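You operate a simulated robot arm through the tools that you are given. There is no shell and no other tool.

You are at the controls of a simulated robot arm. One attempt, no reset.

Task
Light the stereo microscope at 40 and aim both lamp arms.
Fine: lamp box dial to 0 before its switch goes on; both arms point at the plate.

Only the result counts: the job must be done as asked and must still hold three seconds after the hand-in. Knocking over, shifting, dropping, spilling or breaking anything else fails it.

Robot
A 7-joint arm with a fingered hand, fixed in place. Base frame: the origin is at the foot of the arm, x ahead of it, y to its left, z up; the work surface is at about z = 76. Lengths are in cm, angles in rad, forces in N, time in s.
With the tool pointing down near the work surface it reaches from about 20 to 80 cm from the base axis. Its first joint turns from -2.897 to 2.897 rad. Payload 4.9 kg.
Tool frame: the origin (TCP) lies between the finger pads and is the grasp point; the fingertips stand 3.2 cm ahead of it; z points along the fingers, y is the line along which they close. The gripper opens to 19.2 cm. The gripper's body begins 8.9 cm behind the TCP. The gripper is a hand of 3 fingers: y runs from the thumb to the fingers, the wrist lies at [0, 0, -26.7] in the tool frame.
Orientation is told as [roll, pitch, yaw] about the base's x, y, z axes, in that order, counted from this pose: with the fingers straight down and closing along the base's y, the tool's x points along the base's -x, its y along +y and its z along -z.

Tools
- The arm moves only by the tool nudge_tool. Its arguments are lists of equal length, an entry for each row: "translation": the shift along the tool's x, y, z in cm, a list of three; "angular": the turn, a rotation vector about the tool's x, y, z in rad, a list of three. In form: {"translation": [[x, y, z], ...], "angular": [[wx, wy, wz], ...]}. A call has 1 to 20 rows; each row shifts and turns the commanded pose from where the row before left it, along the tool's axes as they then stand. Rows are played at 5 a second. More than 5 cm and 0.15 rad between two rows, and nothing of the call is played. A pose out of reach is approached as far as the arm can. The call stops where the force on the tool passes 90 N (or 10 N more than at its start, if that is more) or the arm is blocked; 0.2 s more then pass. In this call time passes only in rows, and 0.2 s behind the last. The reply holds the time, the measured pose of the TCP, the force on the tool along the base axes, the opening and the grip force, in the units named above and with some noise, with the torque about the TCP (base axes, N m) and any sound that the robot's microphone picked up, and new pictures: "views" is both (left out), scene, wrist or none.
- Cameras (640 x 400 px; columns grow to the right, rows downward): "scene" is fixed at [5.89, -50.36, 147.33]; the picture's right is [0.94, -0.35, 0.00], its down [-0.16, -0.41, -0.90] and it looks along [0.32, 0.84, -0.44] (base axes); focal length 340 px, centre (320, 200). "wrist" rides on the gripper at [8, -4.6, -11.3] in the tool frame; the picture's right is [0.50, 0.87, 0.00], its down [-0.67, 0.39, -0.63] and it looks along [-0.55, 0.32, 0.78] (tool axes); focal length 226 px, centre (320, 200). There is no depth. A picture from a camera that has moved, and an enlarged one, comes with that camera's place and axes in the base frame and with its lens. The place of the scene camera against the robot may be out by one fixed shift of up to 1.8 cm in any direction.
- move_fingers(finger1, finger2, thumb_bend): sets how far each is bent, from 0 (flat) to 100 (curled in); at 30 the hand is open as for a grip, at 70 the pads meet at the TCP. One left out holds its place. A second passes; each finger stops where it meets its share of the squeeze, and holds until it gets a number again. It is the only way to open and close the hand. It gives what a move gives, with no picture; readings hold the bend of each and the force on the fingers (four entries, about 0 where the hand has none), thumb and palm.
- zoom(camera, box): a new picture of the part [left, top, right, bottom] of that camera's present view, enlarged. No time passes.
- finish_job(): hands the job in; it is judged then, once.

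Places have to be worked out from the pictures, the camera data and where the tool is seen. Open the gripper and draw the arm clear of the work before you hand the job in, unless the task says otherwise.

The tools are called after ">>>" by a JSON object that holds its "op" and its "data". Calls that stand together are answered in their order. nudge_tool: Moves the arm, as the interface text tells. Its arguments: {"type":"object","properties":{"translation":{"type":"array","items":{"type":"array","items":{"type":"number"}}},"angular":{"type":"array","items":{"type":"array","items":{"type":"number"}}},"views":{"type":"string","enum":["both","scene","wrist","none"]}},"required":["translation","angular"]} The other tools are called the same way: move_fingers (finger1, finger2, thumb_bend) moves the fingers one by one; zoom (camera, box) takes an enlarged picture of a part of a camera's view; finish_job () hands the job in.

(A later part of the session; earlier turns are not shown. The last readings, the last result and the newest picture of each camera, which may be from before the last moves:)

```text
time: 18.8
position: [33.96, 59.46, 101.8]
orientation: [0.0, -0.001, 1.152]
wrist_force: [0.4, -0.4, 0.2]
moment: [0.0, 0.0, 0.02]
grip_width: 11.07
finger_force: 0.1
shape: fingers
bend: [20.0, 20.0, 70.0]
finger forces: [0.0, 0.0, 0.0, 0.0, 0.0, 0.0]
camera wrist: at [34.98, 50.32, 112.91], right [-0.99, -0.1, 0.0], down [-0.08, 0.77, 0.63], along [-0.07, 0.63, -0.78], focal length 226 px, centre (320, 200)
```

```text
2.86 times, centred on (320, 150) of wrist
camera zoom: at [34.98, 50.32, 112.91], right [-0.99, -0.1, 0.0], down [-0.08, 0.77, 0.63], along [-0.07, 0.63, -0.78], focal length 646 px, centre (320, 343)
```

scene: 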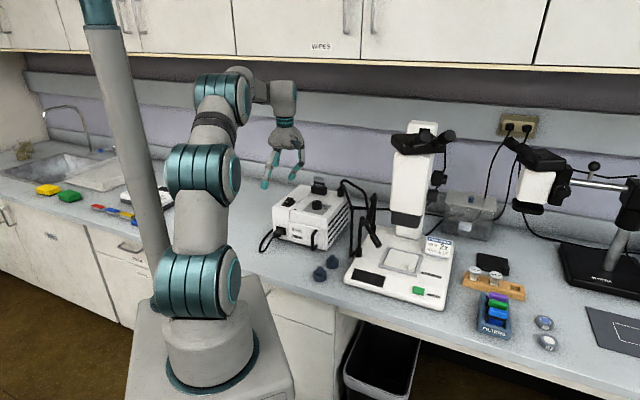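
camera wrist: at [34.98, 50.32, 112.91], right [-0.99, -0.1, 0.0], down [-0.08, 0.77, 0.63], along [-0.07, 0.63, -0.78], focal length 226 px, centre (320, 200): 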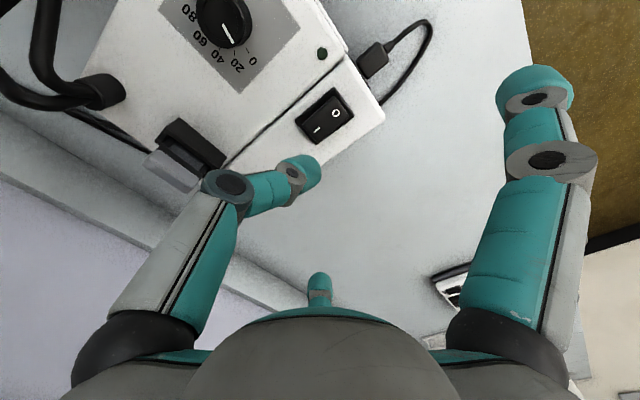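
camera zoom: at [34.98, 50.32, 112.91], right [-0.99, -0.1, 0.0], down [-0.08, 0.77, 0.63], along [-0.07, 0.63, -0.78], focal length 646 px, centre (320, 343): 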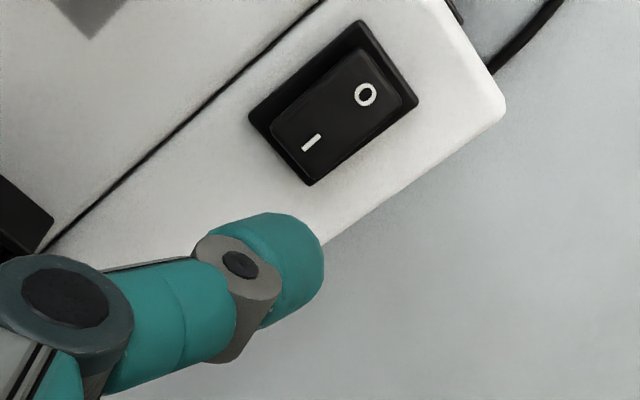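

The thumb tip hangs above the "I" end (about 34.45, 59.27; I at 34.35, 58.97, rocker end at ≈35.3, 59.6). I'll shift slightly toward the rocker end and descend to just above it.

>>> {"op": "nudge_tool", "data": {"translation": [[-0.1, -0.2, 1.3], [0, 0, 1.3], [0, 0, 1.3], [0, 0, 1.3], [0, 0, 1.2]], "angular": [[0, 0, 0], [0, 0, 0], [0, 0, 0], [0, 0, 0], [0, 0, 0]], "views": "wrist"}}

>>> {"op": "zoom", "data": {"camera": "wrist", "box": [260, 100, 380, 210]}}

>>> {"op": "zoom", "data": {"camera": "scene", "box": [260, 160, 340, 240]}}

```text
time: 20.0
position: [34.38, 59.54, 95.35]
orientation: [0.0, -0.002, 1.15]
wrist_force: [0.2, 0.2, 0.2]
moment: [-0.02, 0.01, 0.03]
grip_width: 11.08
finger_force: 0.1
shape: fingers
bend: [20.0, 20.0, 70.0]
finger forces: [0.0, 0.0, 0.0, 0.0, 0.1, 0.1]
camera wrist: at [35.4, 50.43, 106.64], right [-0.99, -0.1, 0.0], down [-0.08, 0.77, 0.63], along [-0.07, 0.63, -0.78], focal length 226 px, centre (320, 200)
```

wrist: 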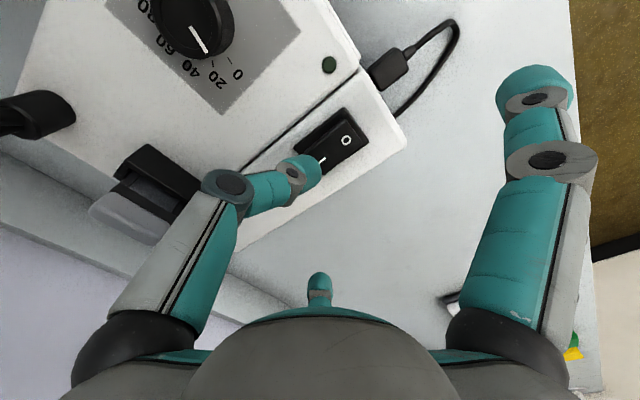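

```text
3.64 times, centred on (320, 155) of wrist
camera zoom: at [35.4, 50.43, 106.64], right [-0.99, -0.1, 0.0], down [-0.08, 0.77, 0.63], along [-0.07, 0.63, -0.78], focal length 822 px, centre (320, 364)
```

zoom: 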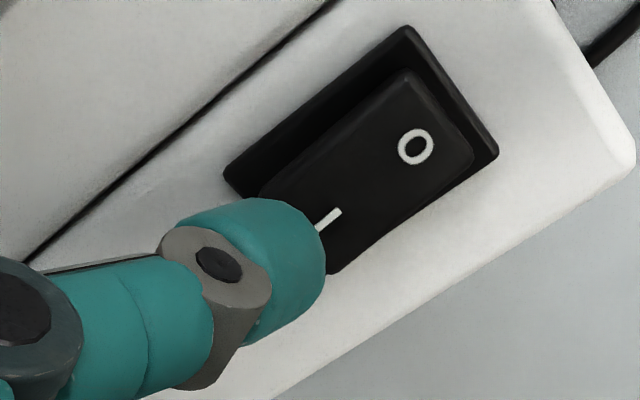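

```text
5.00 times, centred on (300, 200) of scene
camera zoom: at [5.89, -50.36, 147.33], right [0.94, -0.35, 0.0], down [-0.16, -0.41, -0.9], along [0.32, 0.84, -0.44], focal length 1697 px, centre (420, 200)
```

zoom: 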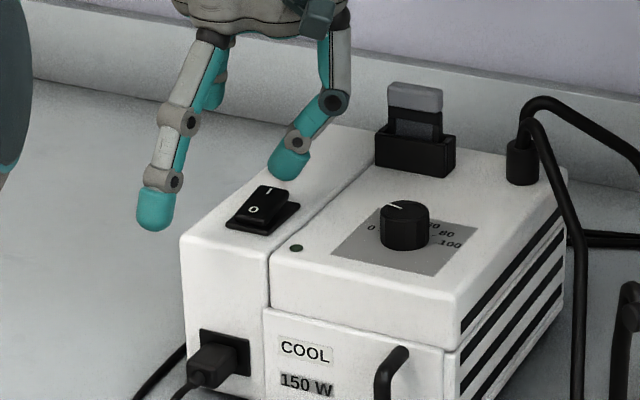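

The thumb cap's centre is really about 1 cm off the TCP toward the thumb side (near 35.35, 59.1), so it would land on the rocker's edge. I'll shift 0.65 cm along tool y, then come down in small steps.

>>> {"op": "nudge_tool", "data": {"translation": [[0, 0.65, 0], [0, 0, 0.3], [0, 0, 0.3]], "angular": [[0, 0, 0], [0, 0, 0], [0, 0, 0]], "views": "wrist"}}

>>> {"op": "zoom", "data": {"camera": "wrist", "box": [260, 100, 380, 210]}}

>>> {"op": "zoom", "data": {"camera": "scene", "box": [270, 180, 320, 220]}}

```text
time: 20.8
position: [33.79, 59.89, 94.95]
orientation: [-0.001, -0.001, 1.15]
wrist_force: [-0.8, -0.2, 0.9]
moment: [0.03, 0.01, -0.02]
grip_width: 11.09
finger_force: 0.1
shape: fingers
bend: [20.0, 20.0, 70.0]
finger forces: [0.0, 0.0, 0.0, 0.0, 0.1, 0.1]
camera wrist: at [34.81, 50.72, 106.08], right [-0.99, -0.1, 0.0], down [-0.08, 0.77, 0.63], along [-0.07, 0.63, -0.78], focal length 226 px, centre (320, 200)
```

wrist: 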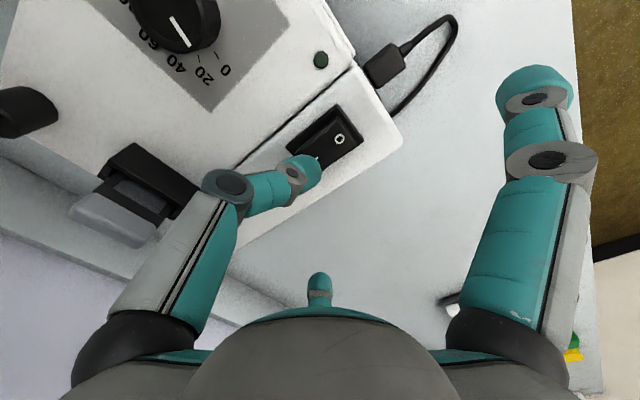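

```text
3.64 times, centred on (320, 155) of wrist
camera zoom: at [34.81, 50.72, 106.08], right [-0.99, -0.1, 0.0], down [-0.08, 0.77, 0.63], along [-0.07, 0.63, -0.78], focal length 822 px, centre (320, 364)
```

zoom: 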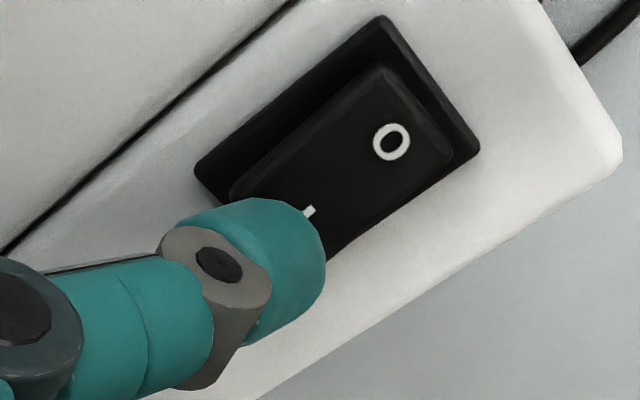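

```text
10.00 times, centred on (295, 200) of scene
camera zoom: at [5.89, -50.36, 147.33], right [0.94, -0.35, 0.0], down [-0.16, -0.41, -0.9], along [0.32, 0.84, -0.44], focal length 3395 px, centre (570, 200)
```

zoom: 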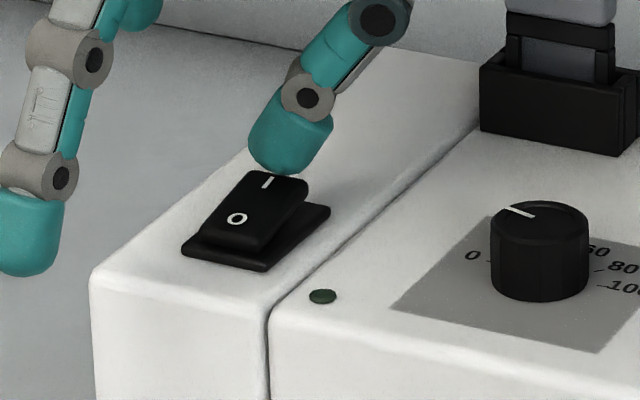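

The thumb tip is now just above the "I" end of the rocker. I'll adjust by 0.2 cm and press down in small steps, watching force and sound.

>>> {"op": "nudge_tool", "data": {"translation": [[-0.19, 0.18, 0], [0, 0, 0.25], [0, 0, 0.25], [0, 0, 0.25]], "angular": [[0, 0, 0], [0, 0, 0], [0, 0, 0], [0, 0, 0]], "views": "none"}}

>>> {"op": "zoom", "data": {"camera": "scene", "box": [270, 180, 320, 220]}}

```text
time: 21.8
position: [33.64, 60.08, 94.15]
orientation: [0.0, 0.0, 1.151]
wrist_force: [0.9, -0.6, 2.1]
moment: [-0.01, -0.03, -0.02]
grip_width: 11.06
finger_force: 0.3
shape: fingers
bend: [20.0, 20.0, 70.0]
finger forces: [0.1, 0.0, 0.1, 0.0, 1.8, 0.0]
```

```text
10.00 times, centred on (295, 200) of scene
camera zoom: at [5.89, -50.36, 147.33], right [0.94, -0.35, 0.0], down [-0.16, -0.41, -0.9], along [0.32, 0.84, -0.44], focal length 3395 px, centre (570, 200)
```

zoom: 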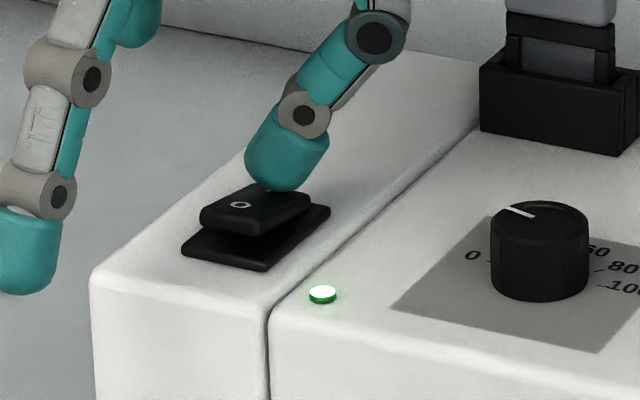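

The switch is on — the LED is lit green with the dial at 0. Now I'll rise, go back over the dial and pre-shape the fingers.

>>> {"op": "nudge_tool", "data": {"translation": [[0, 0, -2], [0, 0, -2], [0, 0, -2], [0, 0, -2], [1.15, -2.82, 0], [1.15, -2.82, 0], [1.15, -2.82, 0], [1.16, -2.83, 0]], "angular": [[0, 0, 0], [0, 0, 0], [0, 0, 0], [0, 0, 0], [0, 0, 0], [0, 0, 0], [0, 0, 0], [0, 0, 0]], "views": "none"}}

>>> {"op": "move_fingers", "data": {"finger1": 54, "finger2": 54, "thumb_bend": 54}}

>>> {"op": "zoom", "data": {"camera": "wrist", "box": [240, 60, 400, 200]}}

>>> {"op": "zoom", "data": {"camera": "scene", "box": [270, 160, 350, 230]}}

```text
time: 23.6
position: [42.17, 51.18, 102.19]
orientation: [0.0, 0.0, 1.152]
wrist_force: [0.1, -0.9, 0.9]
moment: [0.02, -0.02, -0.01]
grip_width: 11.04
finger_force: 0.1
shape: fingers
bend: [20.0, 20.0, 70.0]
finger forces: [0.1, 0.0, 0.1, 0.0, 0.0, 0.1]
```

```text
time: 24.6
position: [42.28, 51.14, 102.17]
orientation: [0.0, 0.001, 1.15]
wrist_force: [0.2, 0.3, -0.4]
moment: [0.0, 0.0, -0.03]
grip_width: 6.75
finger_force: 0.1
shape: fingers
bend: [54.0, 54.0, 54.0]
finger forces: [0.0, 0.1, 0.1, 0.0, 0.0, 0.0]
```

```text
2.86 times, centred on (320, 130) of wrist
camera zoom: at [43.24, 42.01, 113.4], right [-0.99, -0.1, 0.0], down [-0.08, 0.77, 0.63], along [-0.07, 0.63, -0.78], focal length 646 px, centre (320, 400)
```

zoom: 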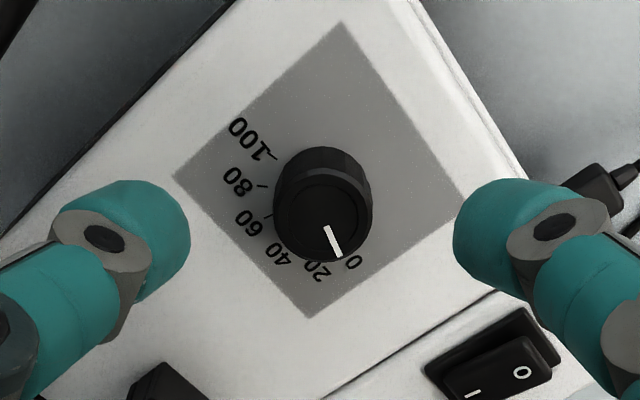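

```text
5.71 times, centred on (310, 195) of scene
camera zoom: at [5.89, -50.36, 147.33], right [0.94, -0.35, 0.0], down [-0.16, -0.41, -0.9], along [0.32, 0.84, -0.44], focal length 1940 px, centre (377, 229)
```

zoom: 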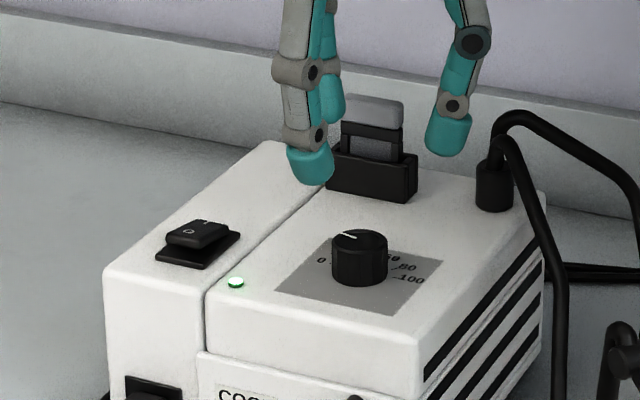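

Switch shows "I" pressed, LED on, dial still at 0 and centred under the hand. I'll lower to just above the earlier contact height and grasp the knob again.

>>> {"op": "nudge_tool", "data": {"translation": [[0, 0, 2], [0, 0, 2], [0, 0, 2], [0, 0, 1.5], [0, 0, 0.5]], "angular": [[0, 0, 0], [0, 0, 0], [0, 0, 0], [0, 0, 0], [0, 0, 0]], "views": "none"}}

>>> {"op": "move_fingers", "data": {"finger1": 70, "finger2": 70, "thumb_bend": 70}}

>>> {"op": "zoom", "data": {"camera": "wrist", "box": [280, 140, 360, 220]}}

>>> {"op": "zoom", "data": {"camera": "scene", "box": [290, 170, 350, 230]}}

```text
time: 25.8
position: [41.99, 51.18, 94.16]
orientation: [-0.001, -0.001, 1.15]
wrist_force: [0.1, -0.1, 0.3]
moment: [0.01, -0.01, 0.01]
grip_width: 6.7
finger_force: 0.0
shape: fingers
bend: [54.0, 54.0, 54.0]
finger forces: [0.0, 0.1, 0.0, 0.0, 0.0, 0.0]
```

```text
time: 26.8
position: [42.05, 51.2, 94.25]
orientation: [0.001, -0.001, 1.15]
wrist_force: [5.0, -0.8, -0.8]
moment: [-0.05, -0.12, -0.02]
grip_width: 2.7
finger_force: 14.6
shape: fingers
bend: [64.0, 63.0, 64.0]
finger forces: [7.3, 8.5, 0.1, 0.0, 12.9, 0.0]
```

```text
5.00 times, centred on (320, 180) of wrist
camera zoom: at [43.1, 42.0, 105.42], right [-0.99, -0.1, 0.0], down [-0.08, 0.77, 0.63], along [-0.07, 0.63, -0.78], focal length 1130 px, centre (320, 300)
```

zoom: 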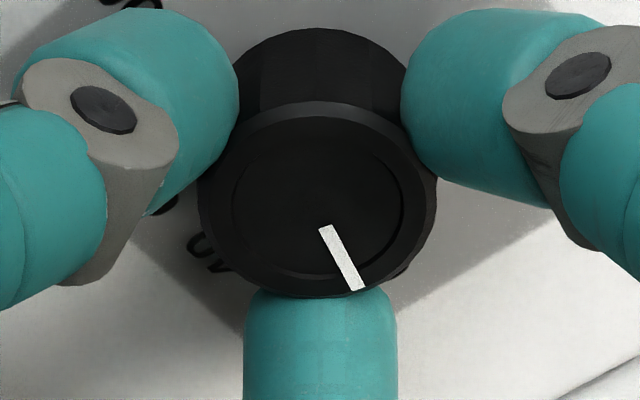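

```text
6.67 times, centred on (320, 200) of scene
camera zoom: at [5.89, -50.36, 147.33], right [0.94, -0.35, 0.0], down [-0.16, -0.41, -0.9], along [0.32, 0.84, -0.44], focal length 2263 px, centre (320, 200)
```

zoom: 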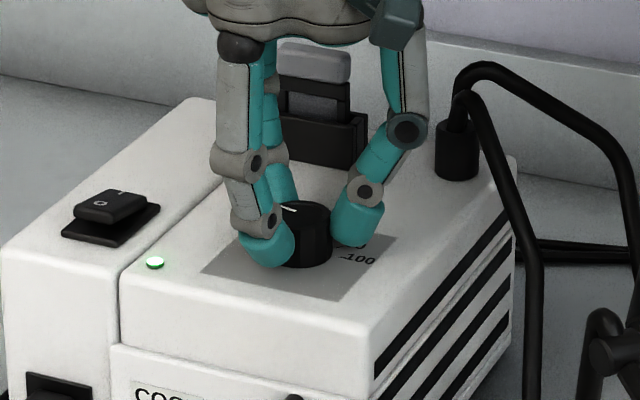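

The grip on the knob is even (7–13 N). I'll turn clockwise (seen from above) by 60° (1.05 rad) toward 40.

>>> {"op": "nudge_tool", "data": {"translation": [[0, 0, 0], [0, 0, 0], [0, 0, 0], [0, 0, 0], [0, 0, 0], [0, 0, 0], [0, 0, 0], [0, 0, 0], [0, 0, 0], [0, 0, 0]], "angular": [[0, 0, 0.105], [0, 0, 0.105], [0, 0, 0.105], [0, 0, 0.105], [0, 0, 0.105], [0, 0, 0.105], [0, 0, 0.105], [0, 0, 0.105], [0, 0, 0.105], [0, 0, 0.105]], "views": "none"}}

>>> {"op": "zoom", "data": {"camera": "wrist", "box": [280, 140, 360, 220]}}

>>> {"op": "zoom", "data": {"camera": "scene", "box": [290, 170, 350, 230]}}

```text
time: 29.0
position: [42.0, 51.17, 94.23]
orientation: [-0.001, 0.0, 0.099]
wrist_force: [-0.1, -3.1, 5.8]
moment: [-0.12, 0.03, -0.01]
grip_width: 2.66
finger_force: 16.1
shape: fingers
bend: [64.0, 63.0, 64.0]
finger forces: [9.8, 9.1, 0.0, 0.0, 13.4, 0.0]
```

```text
5.00 times, centred on (320, 180) of wrist
camera zoom: at [34.64, 45.89, 105.37], right [-0.58, 0.81, 0.0], down [0.63, 0.45, 0.63], along [0.51, 0.37, -0.78], focal length 1130 px, centre (320, 300)
```

zoom: 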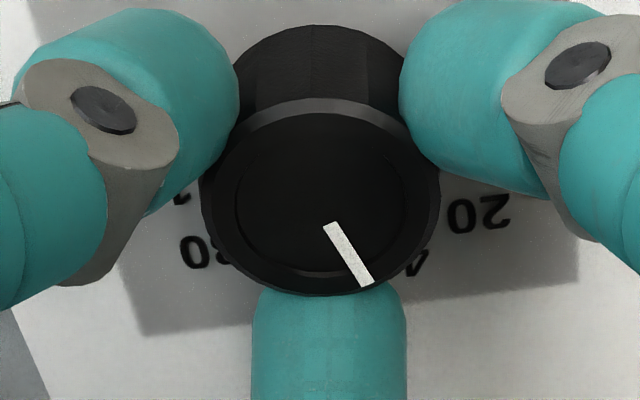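

```text
6.67 times, centred on (320, 200) of scene
camera zoom: at [5.89, -50.36, 147.33], right [0.94, -0.35, 0.0], down [-0.16, -0.41, -0.9], along [0.32, 0.84, -0.44], focal length 2263 px, centre (320, 200)
```

zoom: 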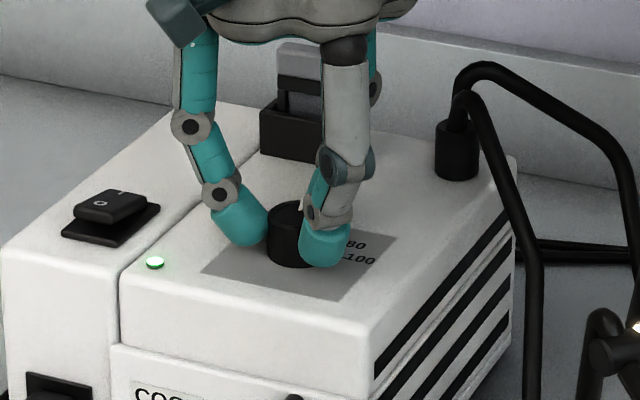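

The pointer followed with about 2–3° slip (now azimuth ≈63°, target 60°). I'll add 0.045 rad, then release, rise and check from above.

>>> {"op": "nudge_tool", "data": {"translation": [[0, 0, 0], [0, 0, 0]], "angular": [[0, 0, 0.045], [0, 0, 0]], "views": "none"}}

>>> {"op": "move_fingers", "data": {"finger1": 59, "finger2": 59, "thumb_bend": 59}}

>>> {"op": "nudge_tool", "data": {"translation": [[0, 0, -1], [0, 0, -2], [0, 0, -2], [0, 0, -2], [0, 0, -2]], "angular": [[0, 0, 0], [0, 0, 0], [0, 0, 0], [0, 0, 0], [0, 0, 0]], "views": "both"}}

>>> {"op": "zoom", "data": {"camera": "wrist", "box": [280, 80, 360, 160]}}

```text
time: 29.6
position: [41.96, 51.23, 94.33]
orientation: [0.0, 0.0, 0.055]
wrist_force: [0.4, -0.1, 3.8]
moment: [0.0, 0.04, 0.0]
grip_width: 2.65
finger_force: 16.3
shape: fingers
bend: [64.0, 63.0, 65.0]
finger forces: [9.9, 9.8, 0.1, 0.0, 11.6, 0.1]
```

```text
time: 30.6
position: [42.14, 51.15, 94.15]
orientation: [0.001, 0.0, 0.056]
wrist_force: [0.2, 0.0, -0.5]
moment: [-0.02, 0.02, 0.01]
grip_width: 4.57
finger_force: 0.0
shape: fingers
bend: [59.0, 59.0, 59.0]
finger forces: [0.0, 0.1, 0.0, 0.0, 0.1, 0.0]
```

```text
time: 31.8
position: [42.03, 51.12, 103.22]
orientation: [0.0, 0.0, 0.055]
wrist_force: [0.0, 0.6, -0.7]
moment: [0.0, -0.01, 0.0]
grip_width: 4.52
finger_force: 0.1
shape: fingers
bend: [59.0, 59.0, 59.0]
finger forces: [0.1, 0.1, 0.1, 0.1, 0.0, 0.0]
camera wrist: at [34.52, 46.07, 114.39], right [-0.55, 0.84, 0.0], down [0.65, 0.42, 0.63], along [0.53, 0.34, -0.78], focal length 226 px, centre (320, 200)
```

scene: 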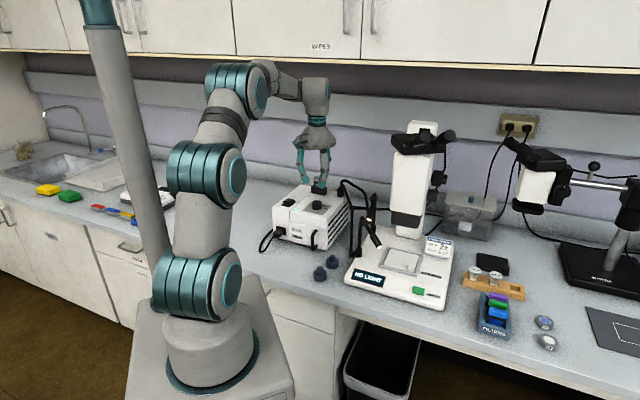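
wrist: 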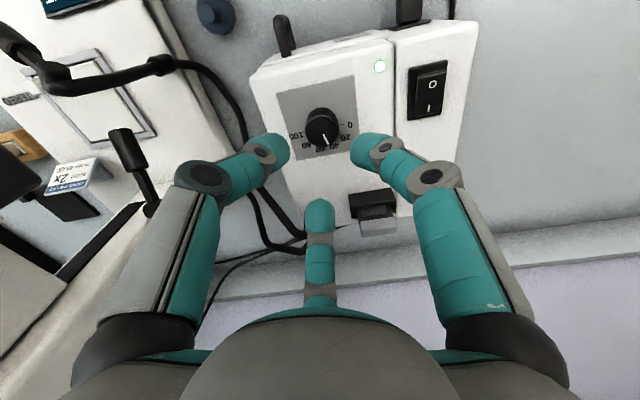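

```text
5.00 times, centred on (320, 120) of wrist
camera zoom: at [34.52, 46.07, 114.39], right [-0.55, 0.84, 0.0], down [0.65, 0.42, 0.63], along [0.53, 0.34, -0.78], focal length 1130 px, centre (320, 600)
```

zoom: 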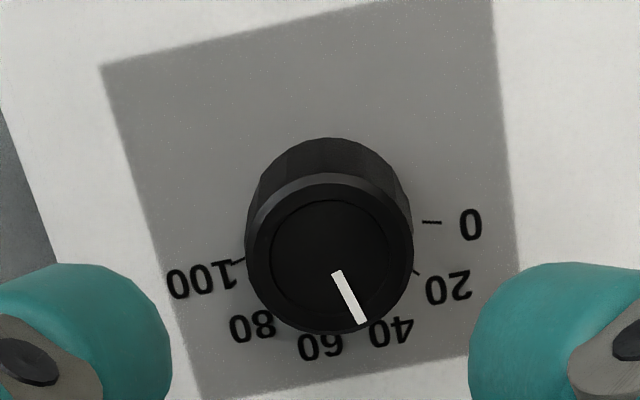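

The dial now reads 40 (pointer azimuth ≈59–60°, 40 is at 60°) and the lamps are lit. A display on the microscope base came on; I'll zoom in on it and on the glowing lamp arms.

>>> {"op": "zoom", "data": {"camera": "scene", "box": [340, 190, 460, 310]}}

>>> {"op": "zoom", "data": {"camera": "scene", "box": [345, 260, 395, 300]}}

>>> {"op": "zoom", "data": {"camera": "scene", "box": [340, 180, 400, 260]}}

>>> {"op": "zoom", "data": {"camera": "wrist", "box": [0, 0, 220, 200]}}

```text
3.33 times, centred on (400, 250) of scene
camera zoom: at [5.89, -50.36, 147.33], right [0.94, -0.35, 0.0], down [-0.16, -0.41, -0.9], along [0.32, 0.84, -0.44], focal length 1132 px, centre (53, 33)
```

zoom: 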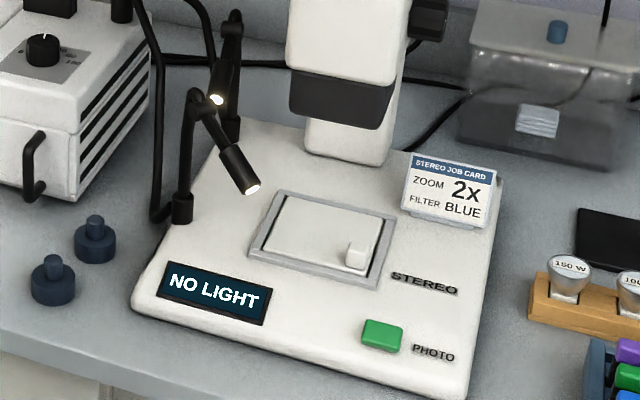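

```text
10.00 times, centred on (370, 280) of scene
camera zoom: at [5.89, -50.36, 147.33], right [0.94, -0.35, 0.0], down [-0.16, -0.41, -0.9], along [0.32, 0.84, -0.44], focal length 3395 px, centre (-180, -600)
```

zoom: 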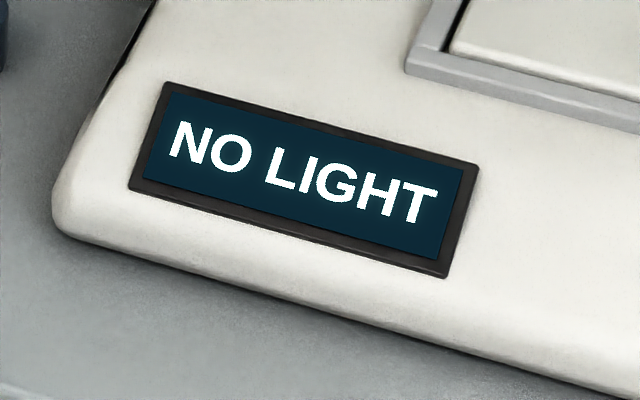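

```text
5.00 times, centred on (370, 220) of scene
camera zoom: at [5.89, -50.36, 147.33], right [0.94, -0.35, 0.0], down [-0.16, -0.41, -0.9], along [0.32, 0.84, -0.44], focal length 1697 px, centre (70, 100)
```

zoom: 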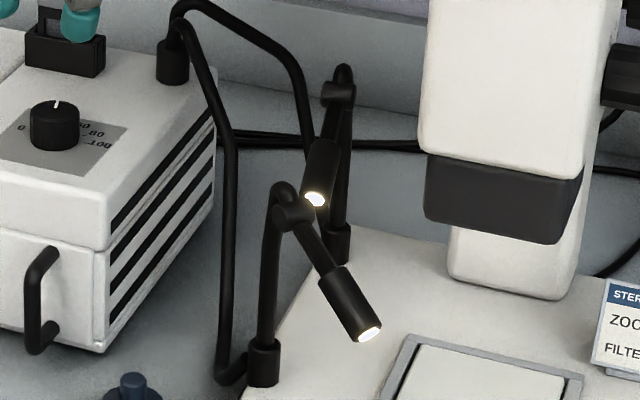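

```text
2.00 times, centred on (110, 100) of wrist
camera zoom: at [34.52, 46.07, 114.39], right [-0.55, 0.84, 0.0], down [0.65, 0.42, 0.63], along [0.53, 0.34, -0.78], focal length 452 px, centre (740, 400)
```

zoom: 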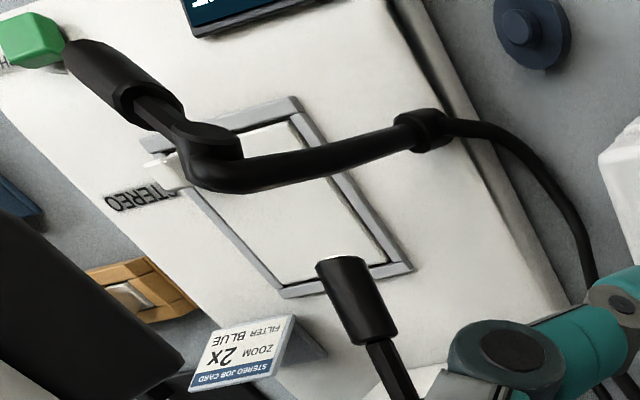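

The display says "NO LIGHT", since neither lit head is aimed at the plate. I'll move the camera to a good viewpoint in front of the arms to measure the heads and joints precisely.

>>> {"op": "nudge_tool", "data": {"translation": [[0.95, -3.58, -0.62], [0.95, -3.58, -0.62], [0.95, -3.58, -0.62], [0.95, -3.58, -0.62], [0.95, -3.58, -0.62], [0.95, -3.58, -0.62], [0.95, -3.58, -0.62], [0.95, -3.58, -0.62], [0, 0, 0]], "angular": [[0, 0, 0], [0, 0, 0], [0, 0, 0], [0, 0, 0], [0, 0, 0], [0, 0, 0], [0, 0, 0], [0, 0, 0], [0, 0, 0.055]], "views": "both"}}

>>> {"op": "zoom", "data": {"camera": "wrist", "box": [200, 80, 380, 250]}}

```text
time: 33.8
position: [35.94, 22.02, 108.2]
orientation: [-0.001, 0.0, 0.003]
wrist_force: [0.3, -0.5, 0.6]
moment: [0.0, 0.0, 0.01]
grip_width: 4.57
finger_force: 0.0
shape: fingers
bend: [59.0, 59.0, 59.0]
finger forces: [0.0, 0.1, 0.1, 0.0, 0.0, 0.1]
camera wrist: at [28.21, 17.31, 119.36], right [-0.5, 0.87, 0.0], down [0.67, 0.39, 0.63], along [0.55, 0.32, -0.78], focal length 226 px, centre (320, 200)
```

scene: 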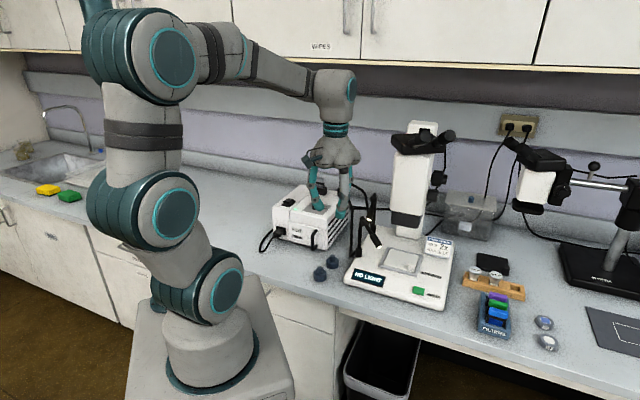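
wrist: 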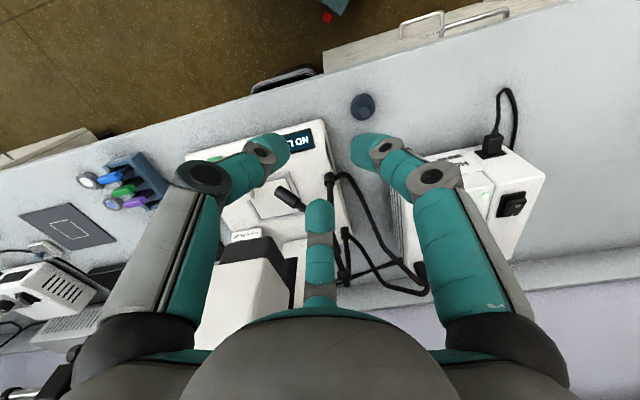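

```text
2.35 times, centred on (290, 165) of wrist
camera zoom: at [28.21, 17.31, 119.36], right [-0.5, 0.87, 0.0], down [0.67, 0.39, 0.63], along [0.55, 0.32, -0.78], focal length 532 px, centre (391, 282)
```

zoom: 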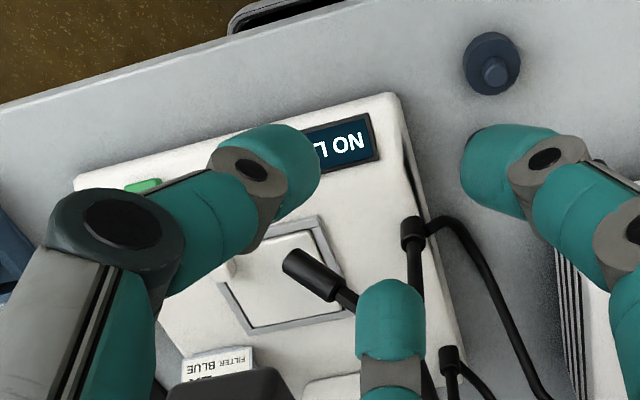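

The fingers block the view; I'll open the hand wide (nothing is near it here) to see the arms.

>>> {"op": "move_fingers", "data": {"finger1": 15, "finger2": 15, "thumb_bend": 15}}

>>> {"op": "zoom", "data": {"camera": "wrist", "box": [240, 120, 400, 290]}}

>>> {"op": "zoom", "data": {"camera": "wrist", "box": [260, 150, 360, 270]}}

```text
time: 34.8
position: [36.08, 21.91, 108.18]
orientation: [-0.001, -0.001, -0.002]
wrist_force: [-0.1, 0.3, -0.2]
moment: [-0.01, -0.03, 0.03]
grip_width: 20.56
finger_force: 0.0
shape: fingers
bend: [15.0, 15.0, 15.0]
finger forces: [0.0, 0.0, 0.0, 0.0, 0.0, 0.0]
```

```text
2.35 times, centred on (320, 205) of wrist
camera zoom: at [28.22, 17.34, 119.37], right [-0.5, 0.87, 0.0], down [0.67, 0.39, 0.63], along [0.55, 0.32, -0.78], focal length 532 px, centre (320, 188)
```

zoom: 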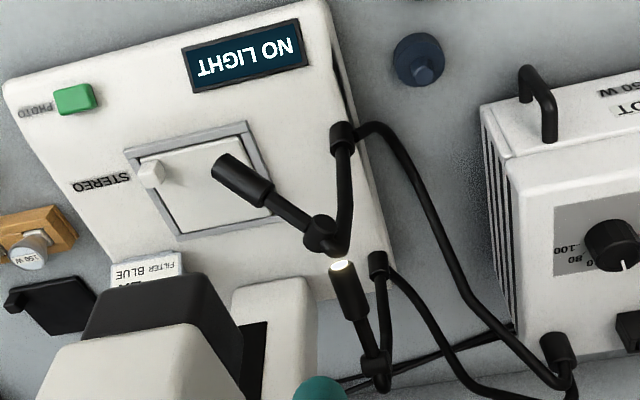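

```text
3.33 times, centred on (310, 210) of wrist
camera zoom: at [28.22, 17.34, 119.37], right [-0.5, 0.87, 0.0], down [0.67, 0.39, 0.63], along [0.55, 0.32, -0.78], focal length 754 px, centre (353, 167)
```

zoom: 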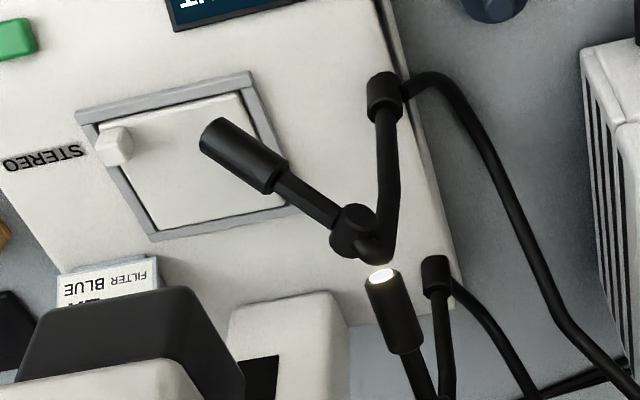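

The head vectors come out as: head 1 from elbow (50.0, 29.7, 93.2) to tip (52.1, 22.7, 88), head 2 from elbow (58.5, 39.9, 95) to tip (53.6, 33.8, 91.5). Both need roughly +45° yaw plus more downward pitch. I'll inspect the elbow and collar joints for their hinge axes.

>>> {"op": "zoom", "data": {"camera": "wrist", "box": [290, 190, 340, 240]}}

>>> {"op": "zoom", "data": {"camera": "wrist", "box": [310, 220, 360, 270]}}

>>> {"op": "zoom", "data": {"camera": "scene", "box": [350, 200, 390, 240]}}

>>> {"op": "zoom", "data": {"camera": "scene", "box": [345, 170, 385, 220]}}

>>> {"op": "zoom", "data": {"camera": "wrist", "box": [310, 160, 360, 210]}}

```text
8.00 times, centred on (315, 215) of wrist
camera zoom: at [28.22, 17.34, 119.37], right [-0.5, 0.87, 0.0], down [0.67, 0.39, 0.63], along [0.55, 0.32, -0.78], focal length 1808 px, centre (360, 80)
```

zoom: 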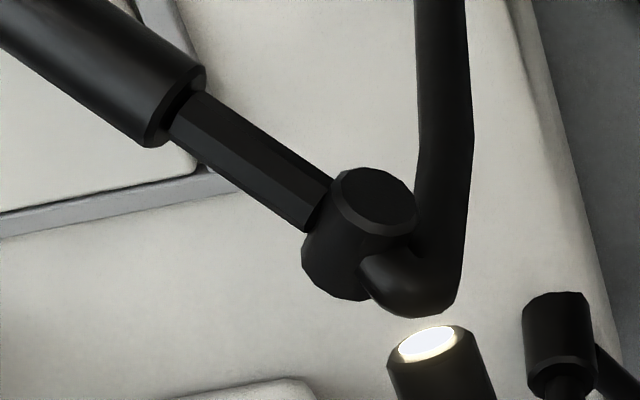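

```text
8.00 times, centred on (335, 245) of wrist
camera zoom: at [28.22, 17.34, 119.37], right [-0.5, 0.87, 0.0], down [0.67, 0.39, 0.63], along [0.55, 0.32, -0.78], focal length 1808 px, centre (200, -160)
```

zoom: 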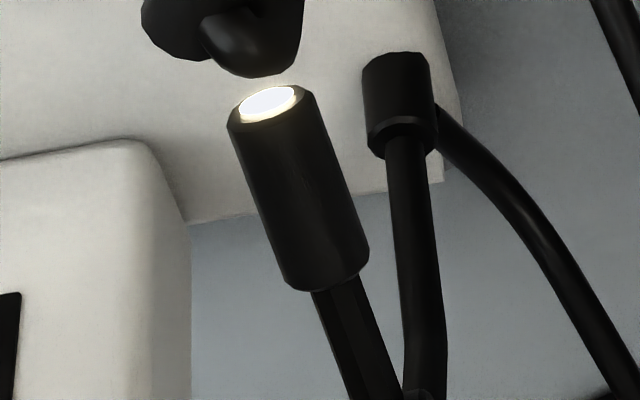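

```text
10.00 times, centred on (370, 220) of scene
camera zoom: at [5.89, -50.36, 147.33], right [0.94, -0.35, 0.0], down [-0.16, -0.41, -0.9], along [0.32, 0.84, -0.44], focal length 3395 px, centre (-180, 0)
```

zoom: 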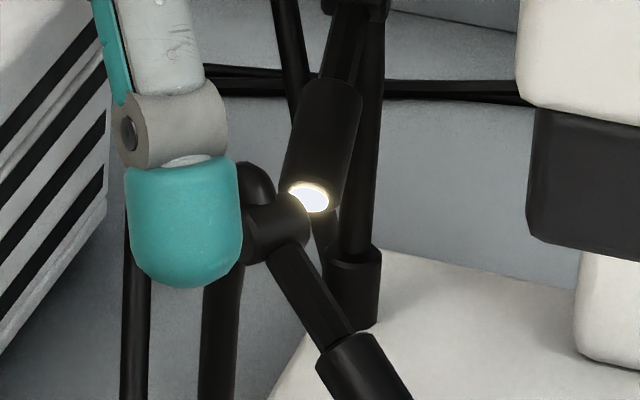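

```text
8.00 times, centred on (365, 195) of scene
camera zoom: at [5.89, -50.36, 147.33], right [0.94, -0.35, 0.0], down [-0.16, -0.41, -0.9], along [0.32, 0.84, -0.44], focal length 2716 px, centre (-40, 240)
```

zoom: 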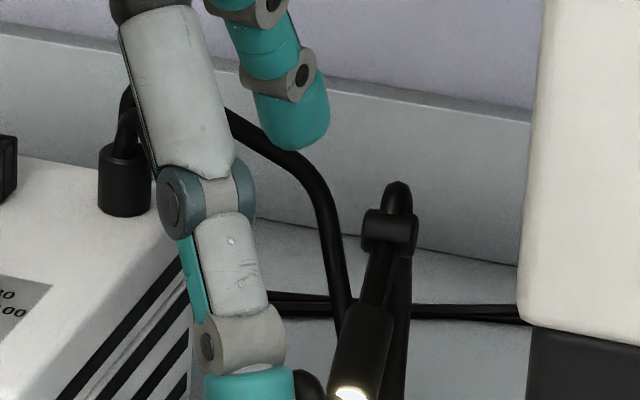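

```text
8.00 times, centred on (335, 185) of wrist
camera zoom: at [28.22, 17.34, 119.37], right [-0.5, 0.87, 0.0], down [0.67, 0.39, 0.63], along [0.55, 0.32, -0.78], focal length 1808 px, centre (200, 320)
```

zoom: 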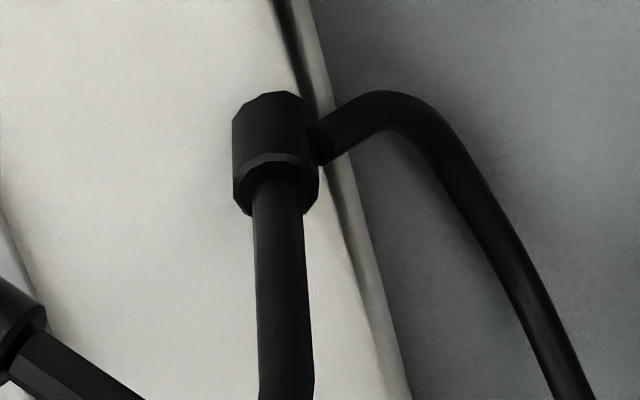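

The elbow barrels have horizontal hinge axes (pitch), and the posts likely swivel in the collars. The scope head's underside (z≈95, corner near (56, 23)) leaves little room above, so I'll close the hand into a compact poker and tilt it about 0.7 rad so the hand body stays on the robot side.

>>> {"op": "move_fingers", "data": {"finger1": 70, "finger2": 70, "thumb_bend": 70}}

>>> {"op": "nudge_tool", "data": {"translation": [[0, 0, 0], [0, 0, 0], [0, 0, 0], [0, 0, 0], [0, 0, 0], [0, 0, 0], [0, 0, 0]], "angular": [[0, 0, -0.14], [0, 0, -0.14], [0, -0.14, 0], [0, -0.14, 0], [0, -0.14, 0], [0, -0.14, 0], [0, -0.14, 0]], "views": "both"}}

```text
time: 35.8
position: [36.05, 21.98, 108.12]
orientation: [-0.001, -0.001, 0.001]
wrist_force: [-0.2, -0.5, 0.8]
moment: [-0.04, 0.01, -0.04]
grip_width: 0.36
finger_force: 0.1
shape: fingers
bend: [69.0, 69.0, 70.0]
finger forces: [0.0, 0.0, 0.1, 0.0, 0.0, 0.0]
```

```text
time: 37.4
position: [36.09, 22.26, 108.11]
orientation: [0.0, -0.701, 0.281]
wrist_force: [0.2, 0.7, 0.3]
moment: [0.0, 0.01, 0.0]
grip_width: 0.32
finger_force: 0.1
shape: fingers
bend: [70.0, 70.0, 70.0]
finger forces: [0.0, 0.0, 0.0, 0.0, 0.1, 0.0]
camera wrist: at [24.59, 14.13, 111.47], right [-0.61, 0.73, -0.32], down [-0.01, 0.4, 0.92], along [0.79, 0.56, -0.24], focal length 226 px, centre (320, 200)
```

scene: 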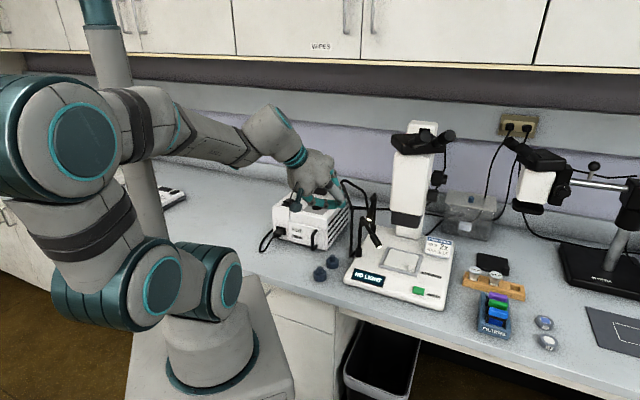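
wrist: 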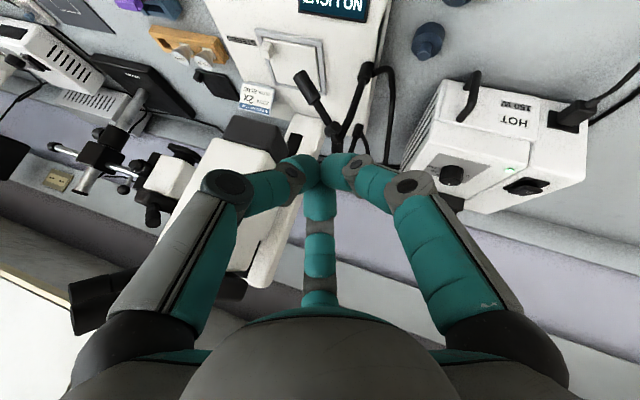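

The display in the wrist view and the box label ("HOT") have changed; I'll zoom on them.

>>> {"op": "zoom", "data": {"camera": "scene", "box": [345, 260, 395, 300]}}

>>> {"op": "zoom", "data": {"camera": "wrist", "box": [220, 0, 400, 160]}}

>>> {"op": "zoom", "data": {"camera": "scene", "box": [260, 170, 460, 310]}}

```text
10.00 times, centred on (370, 280) of scene
camera zoom: at [5.89, -50.36, 147.33], right [0.94, -0.35, 0.0], down [-0.16, -0.41, -0.9], along [0.32, 0.84, -0.44], focal length 3395 px, centre (-180, -600)
```

zoom: 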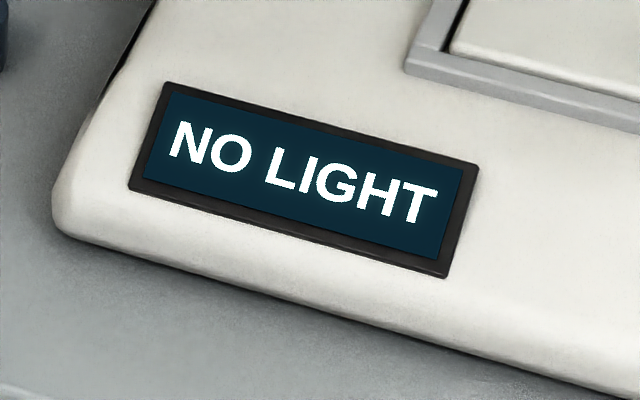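

```text
2.50 times, centred on (310, 80) of wrist
camera zoom: at [24.59, 14.13, 111.47], right [-0.61, 0.73, -0.32], down [-0.01, 0.4, 0.92], along [0.79, 0.56, -0.24], focal length 565 px, centre (345, 500)
```

zoom: 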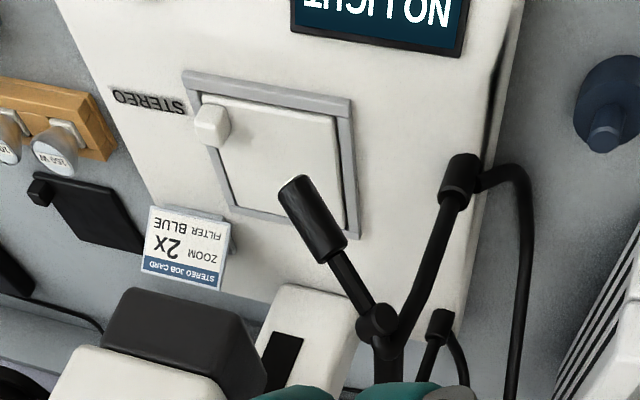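

```text
2.86 times, centred on (360, 240) of scene
camera zoom: at [5.89, -50.36, 147.33], right [0.94, -0.35, 0.0], down [-0.16, -0.41, -0.9], along [0.32, 0.84, -0.44], focal length 970 px, centre (206, 86)
```

zoom: 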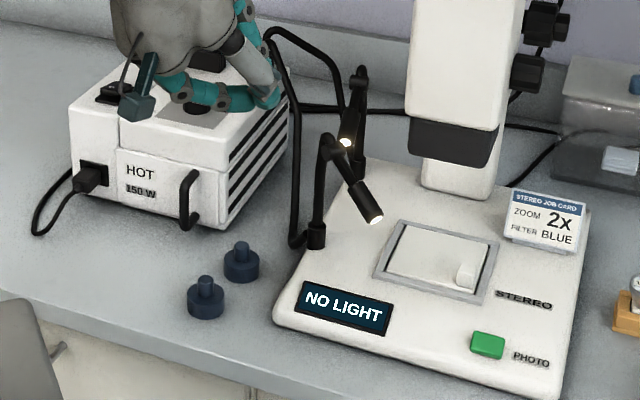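

Display still reads NO LIGHT; geometry from this view agrees with my head-1 estimate. I'll bring the closed fingertips to the near side of head 1, about 1.5 cm short of touching.

>>> {"op": "nudge_tool", "data": {"translation": [[0.85, -0.63, 3.85], [0.85, -0.63, 3.85], [0.85, -0.63, 3.85], [0.85, -0.63, 3.85], [0.84, -0.65, 3.85]], "angular": [[0, 0, 0], [0, 0, 0], [0, 0, 0], [0, 0, 0], [0, 0, 0]], "views": "both"}}

>>> {"op": "zoom", "data": {"camera": "scene", "box": [320, 180, 440, 290]}}

>>> {"op": "zoom", "data": {"camera": "wrist", "box": [220, 50, 420, 200]}}

```text
time: 38.6
position: [45.81, 21.75, 90.87]
orientation: [0.003, -0.701, 0.281]
wrist_force: [0.3, 0.8, 0.2]
moment: [-0.02, 0.0, 0.02]
grip_width: 0.33
finger_force: 0.0
shape: fingers
bend: [70.0, 70.0, 70.0]
finger forces: [0.0, 0.0, 0.1, 0.0, 0.1, 0.0]
camera wrist: at [34.32, 13.68, 94.3], right [-0.61, 0.73, -0.32], down [-0.01, 0.4, 0.92], along [0.79, 0.56, -0.24], focal length 226 px, centre (320, 200)
```

scene: 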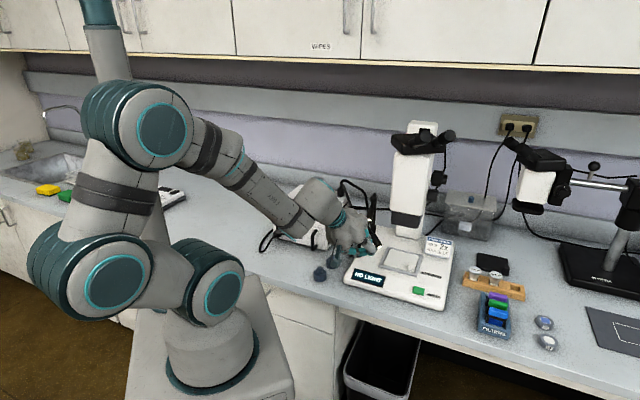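
wrist: 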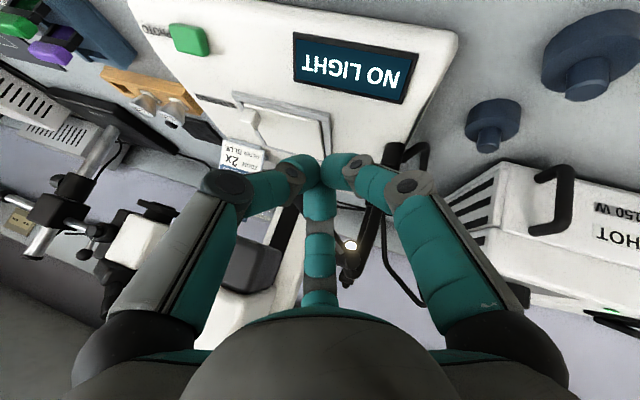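

```text
3.64 times, centred on (380, 235) of scene
camera zoom: at [5.89, -50.36, 147.33], right [0.94, -0.35, 0.0], down [-0.16, -0.41, -0.9], along [0.32, 0.84, -0.44], focal length 1234 px, centre (102, 73)
```

zoom: 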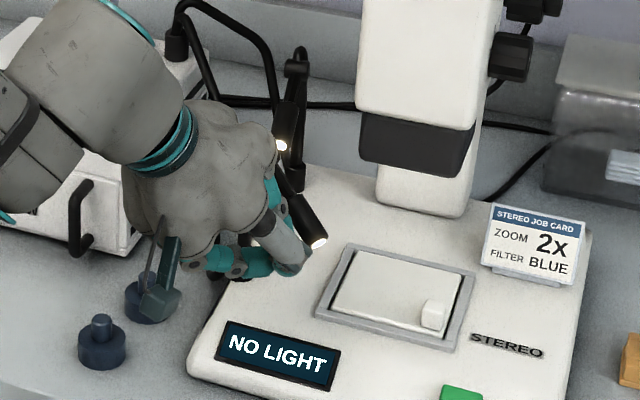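

```text
2.67 times, centred on (320, 125) of wrist
camera zoom: at [34.32, 13.68, 94.3], right [-0.61, 0.73, -0.32], down [-0.01, 0.4, 0.92], along [0.79, 0.56, -0.24], focal length 603 px, centre (320, 400)
```

zoom: 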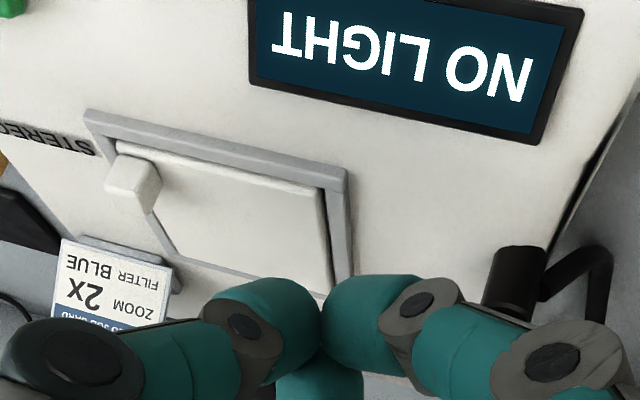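

The fingertips are beside head 1 on its near side. I'll push slowly toward azimuth 16° (away from the robot) while watching the force.

>>> {"op": "nudge_tool", "data": {"translation": [[-0.46, 0, 0.39], [-0.46, 0, 0.39], [-0.46, 0, 0.39], [-0.46, 0, 0.39]], "angular": [[0, 0, 0], [0, 0, 0], [0, 0, 0], [0, 0, 0]], "views": "none"}}

>>> {"op": "zoom", "data": {"camera": "scene", "box": [350, 190, 410, 260]}}

```text
time: 39.6
position: [48.15, 22.48, 90.66]
orientation: [-0.001, -0.699, 0.28]
wrist_force: [-0.8, -1.0, -0.8]
moment: [-0.01, 0.04, 0.0]
grip_width: 0.34
finger_force: 1.2
shape: fingers
bend: [69.0, 70.0, 70.0]
finger forces: [0.0, 2.9, 0.0, 0.0, 0.0, 0.0]
```

```text
5.71 times, centred on (380, 225) of scene
camera zoom: at [5.89, -50.36, 147.33], right [0.94, -0.35, 0.0], down [-0.16, -0.41, -0.9], along [0.32, 0.84, -0.44], focal length 1940 px, centre (-23, 57)
```

zoom: 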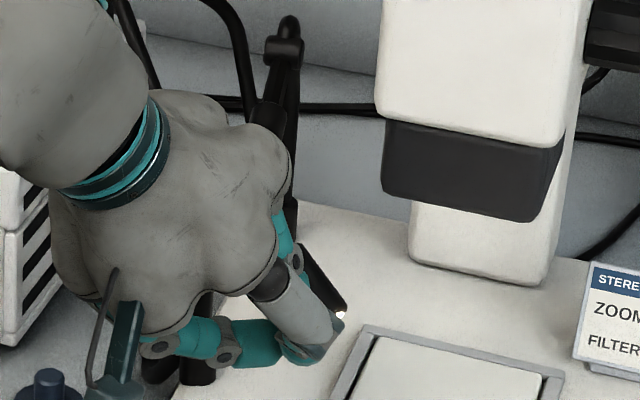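

Contact is light (≈1–3 N) and the head is already moving. I'll continue pushing 2 cm.

>>> {"op": "nudge_tool", "data": {"translation": [[-0.38, 0, 0.32], [-0.38, 0, 0.32], [-0.38, 0, 0.32], [-0.38, 0, 0.32]], "angular": [[0, 0, 0], [0, 0, 0], [0, 0, 0], [0, 0, 0]], "views": "none"}}

>>> {"op": "zoom", "data": {"camera": "scene", "box": [350, 190, 410, 260]}}

>>> {"op": "zoom", "data": {"camera": "wrist", "box": [220, 60, 420, 260]}}

```text
time: 40.6
position: [49.93, 22.91, 90.65]
orientation: [-0.001, -0.7, 0.281]
wrist_force: [0.2, 0.2, -0.3]
moment: [0.02, 0.01, 0.0]
grip_width: 0.36
finger_force: 0.8
shape: fingers
bend: [69.0, 70.0, 70.0]
finger forces: [0.0, 2.2, 0.1, 0.1, 0.0, 0.0]
```

```text
5.71 times, centred on (380, 225) of scene
camera zoom: at [5.89, -50.36, 147.33], right [0.94, -0.35, 0.0], down [-0.16, -0.41, -0.9], along [0.32, 0.84, -0.44], focal length 1940 px, centre (-23, 57)
```

zoom: 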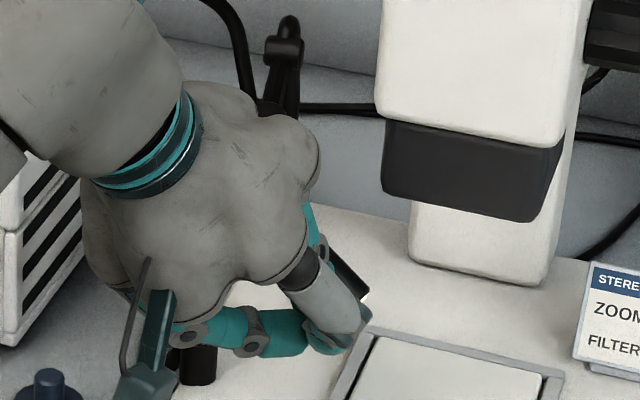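

```text
2.00 times, centred on (320, 160) of wrist
camera zoom: at [38.48, 14.77, 93.98], right [-0.61, 0.73, -0.32], down [0.0, 0.4, 0.92], along [0.79, 0.56, -0.24], focal length 452 px, centre (320, 280)
```

zoom: 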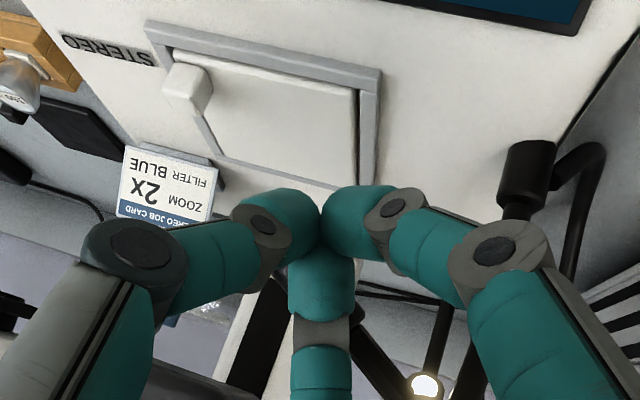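

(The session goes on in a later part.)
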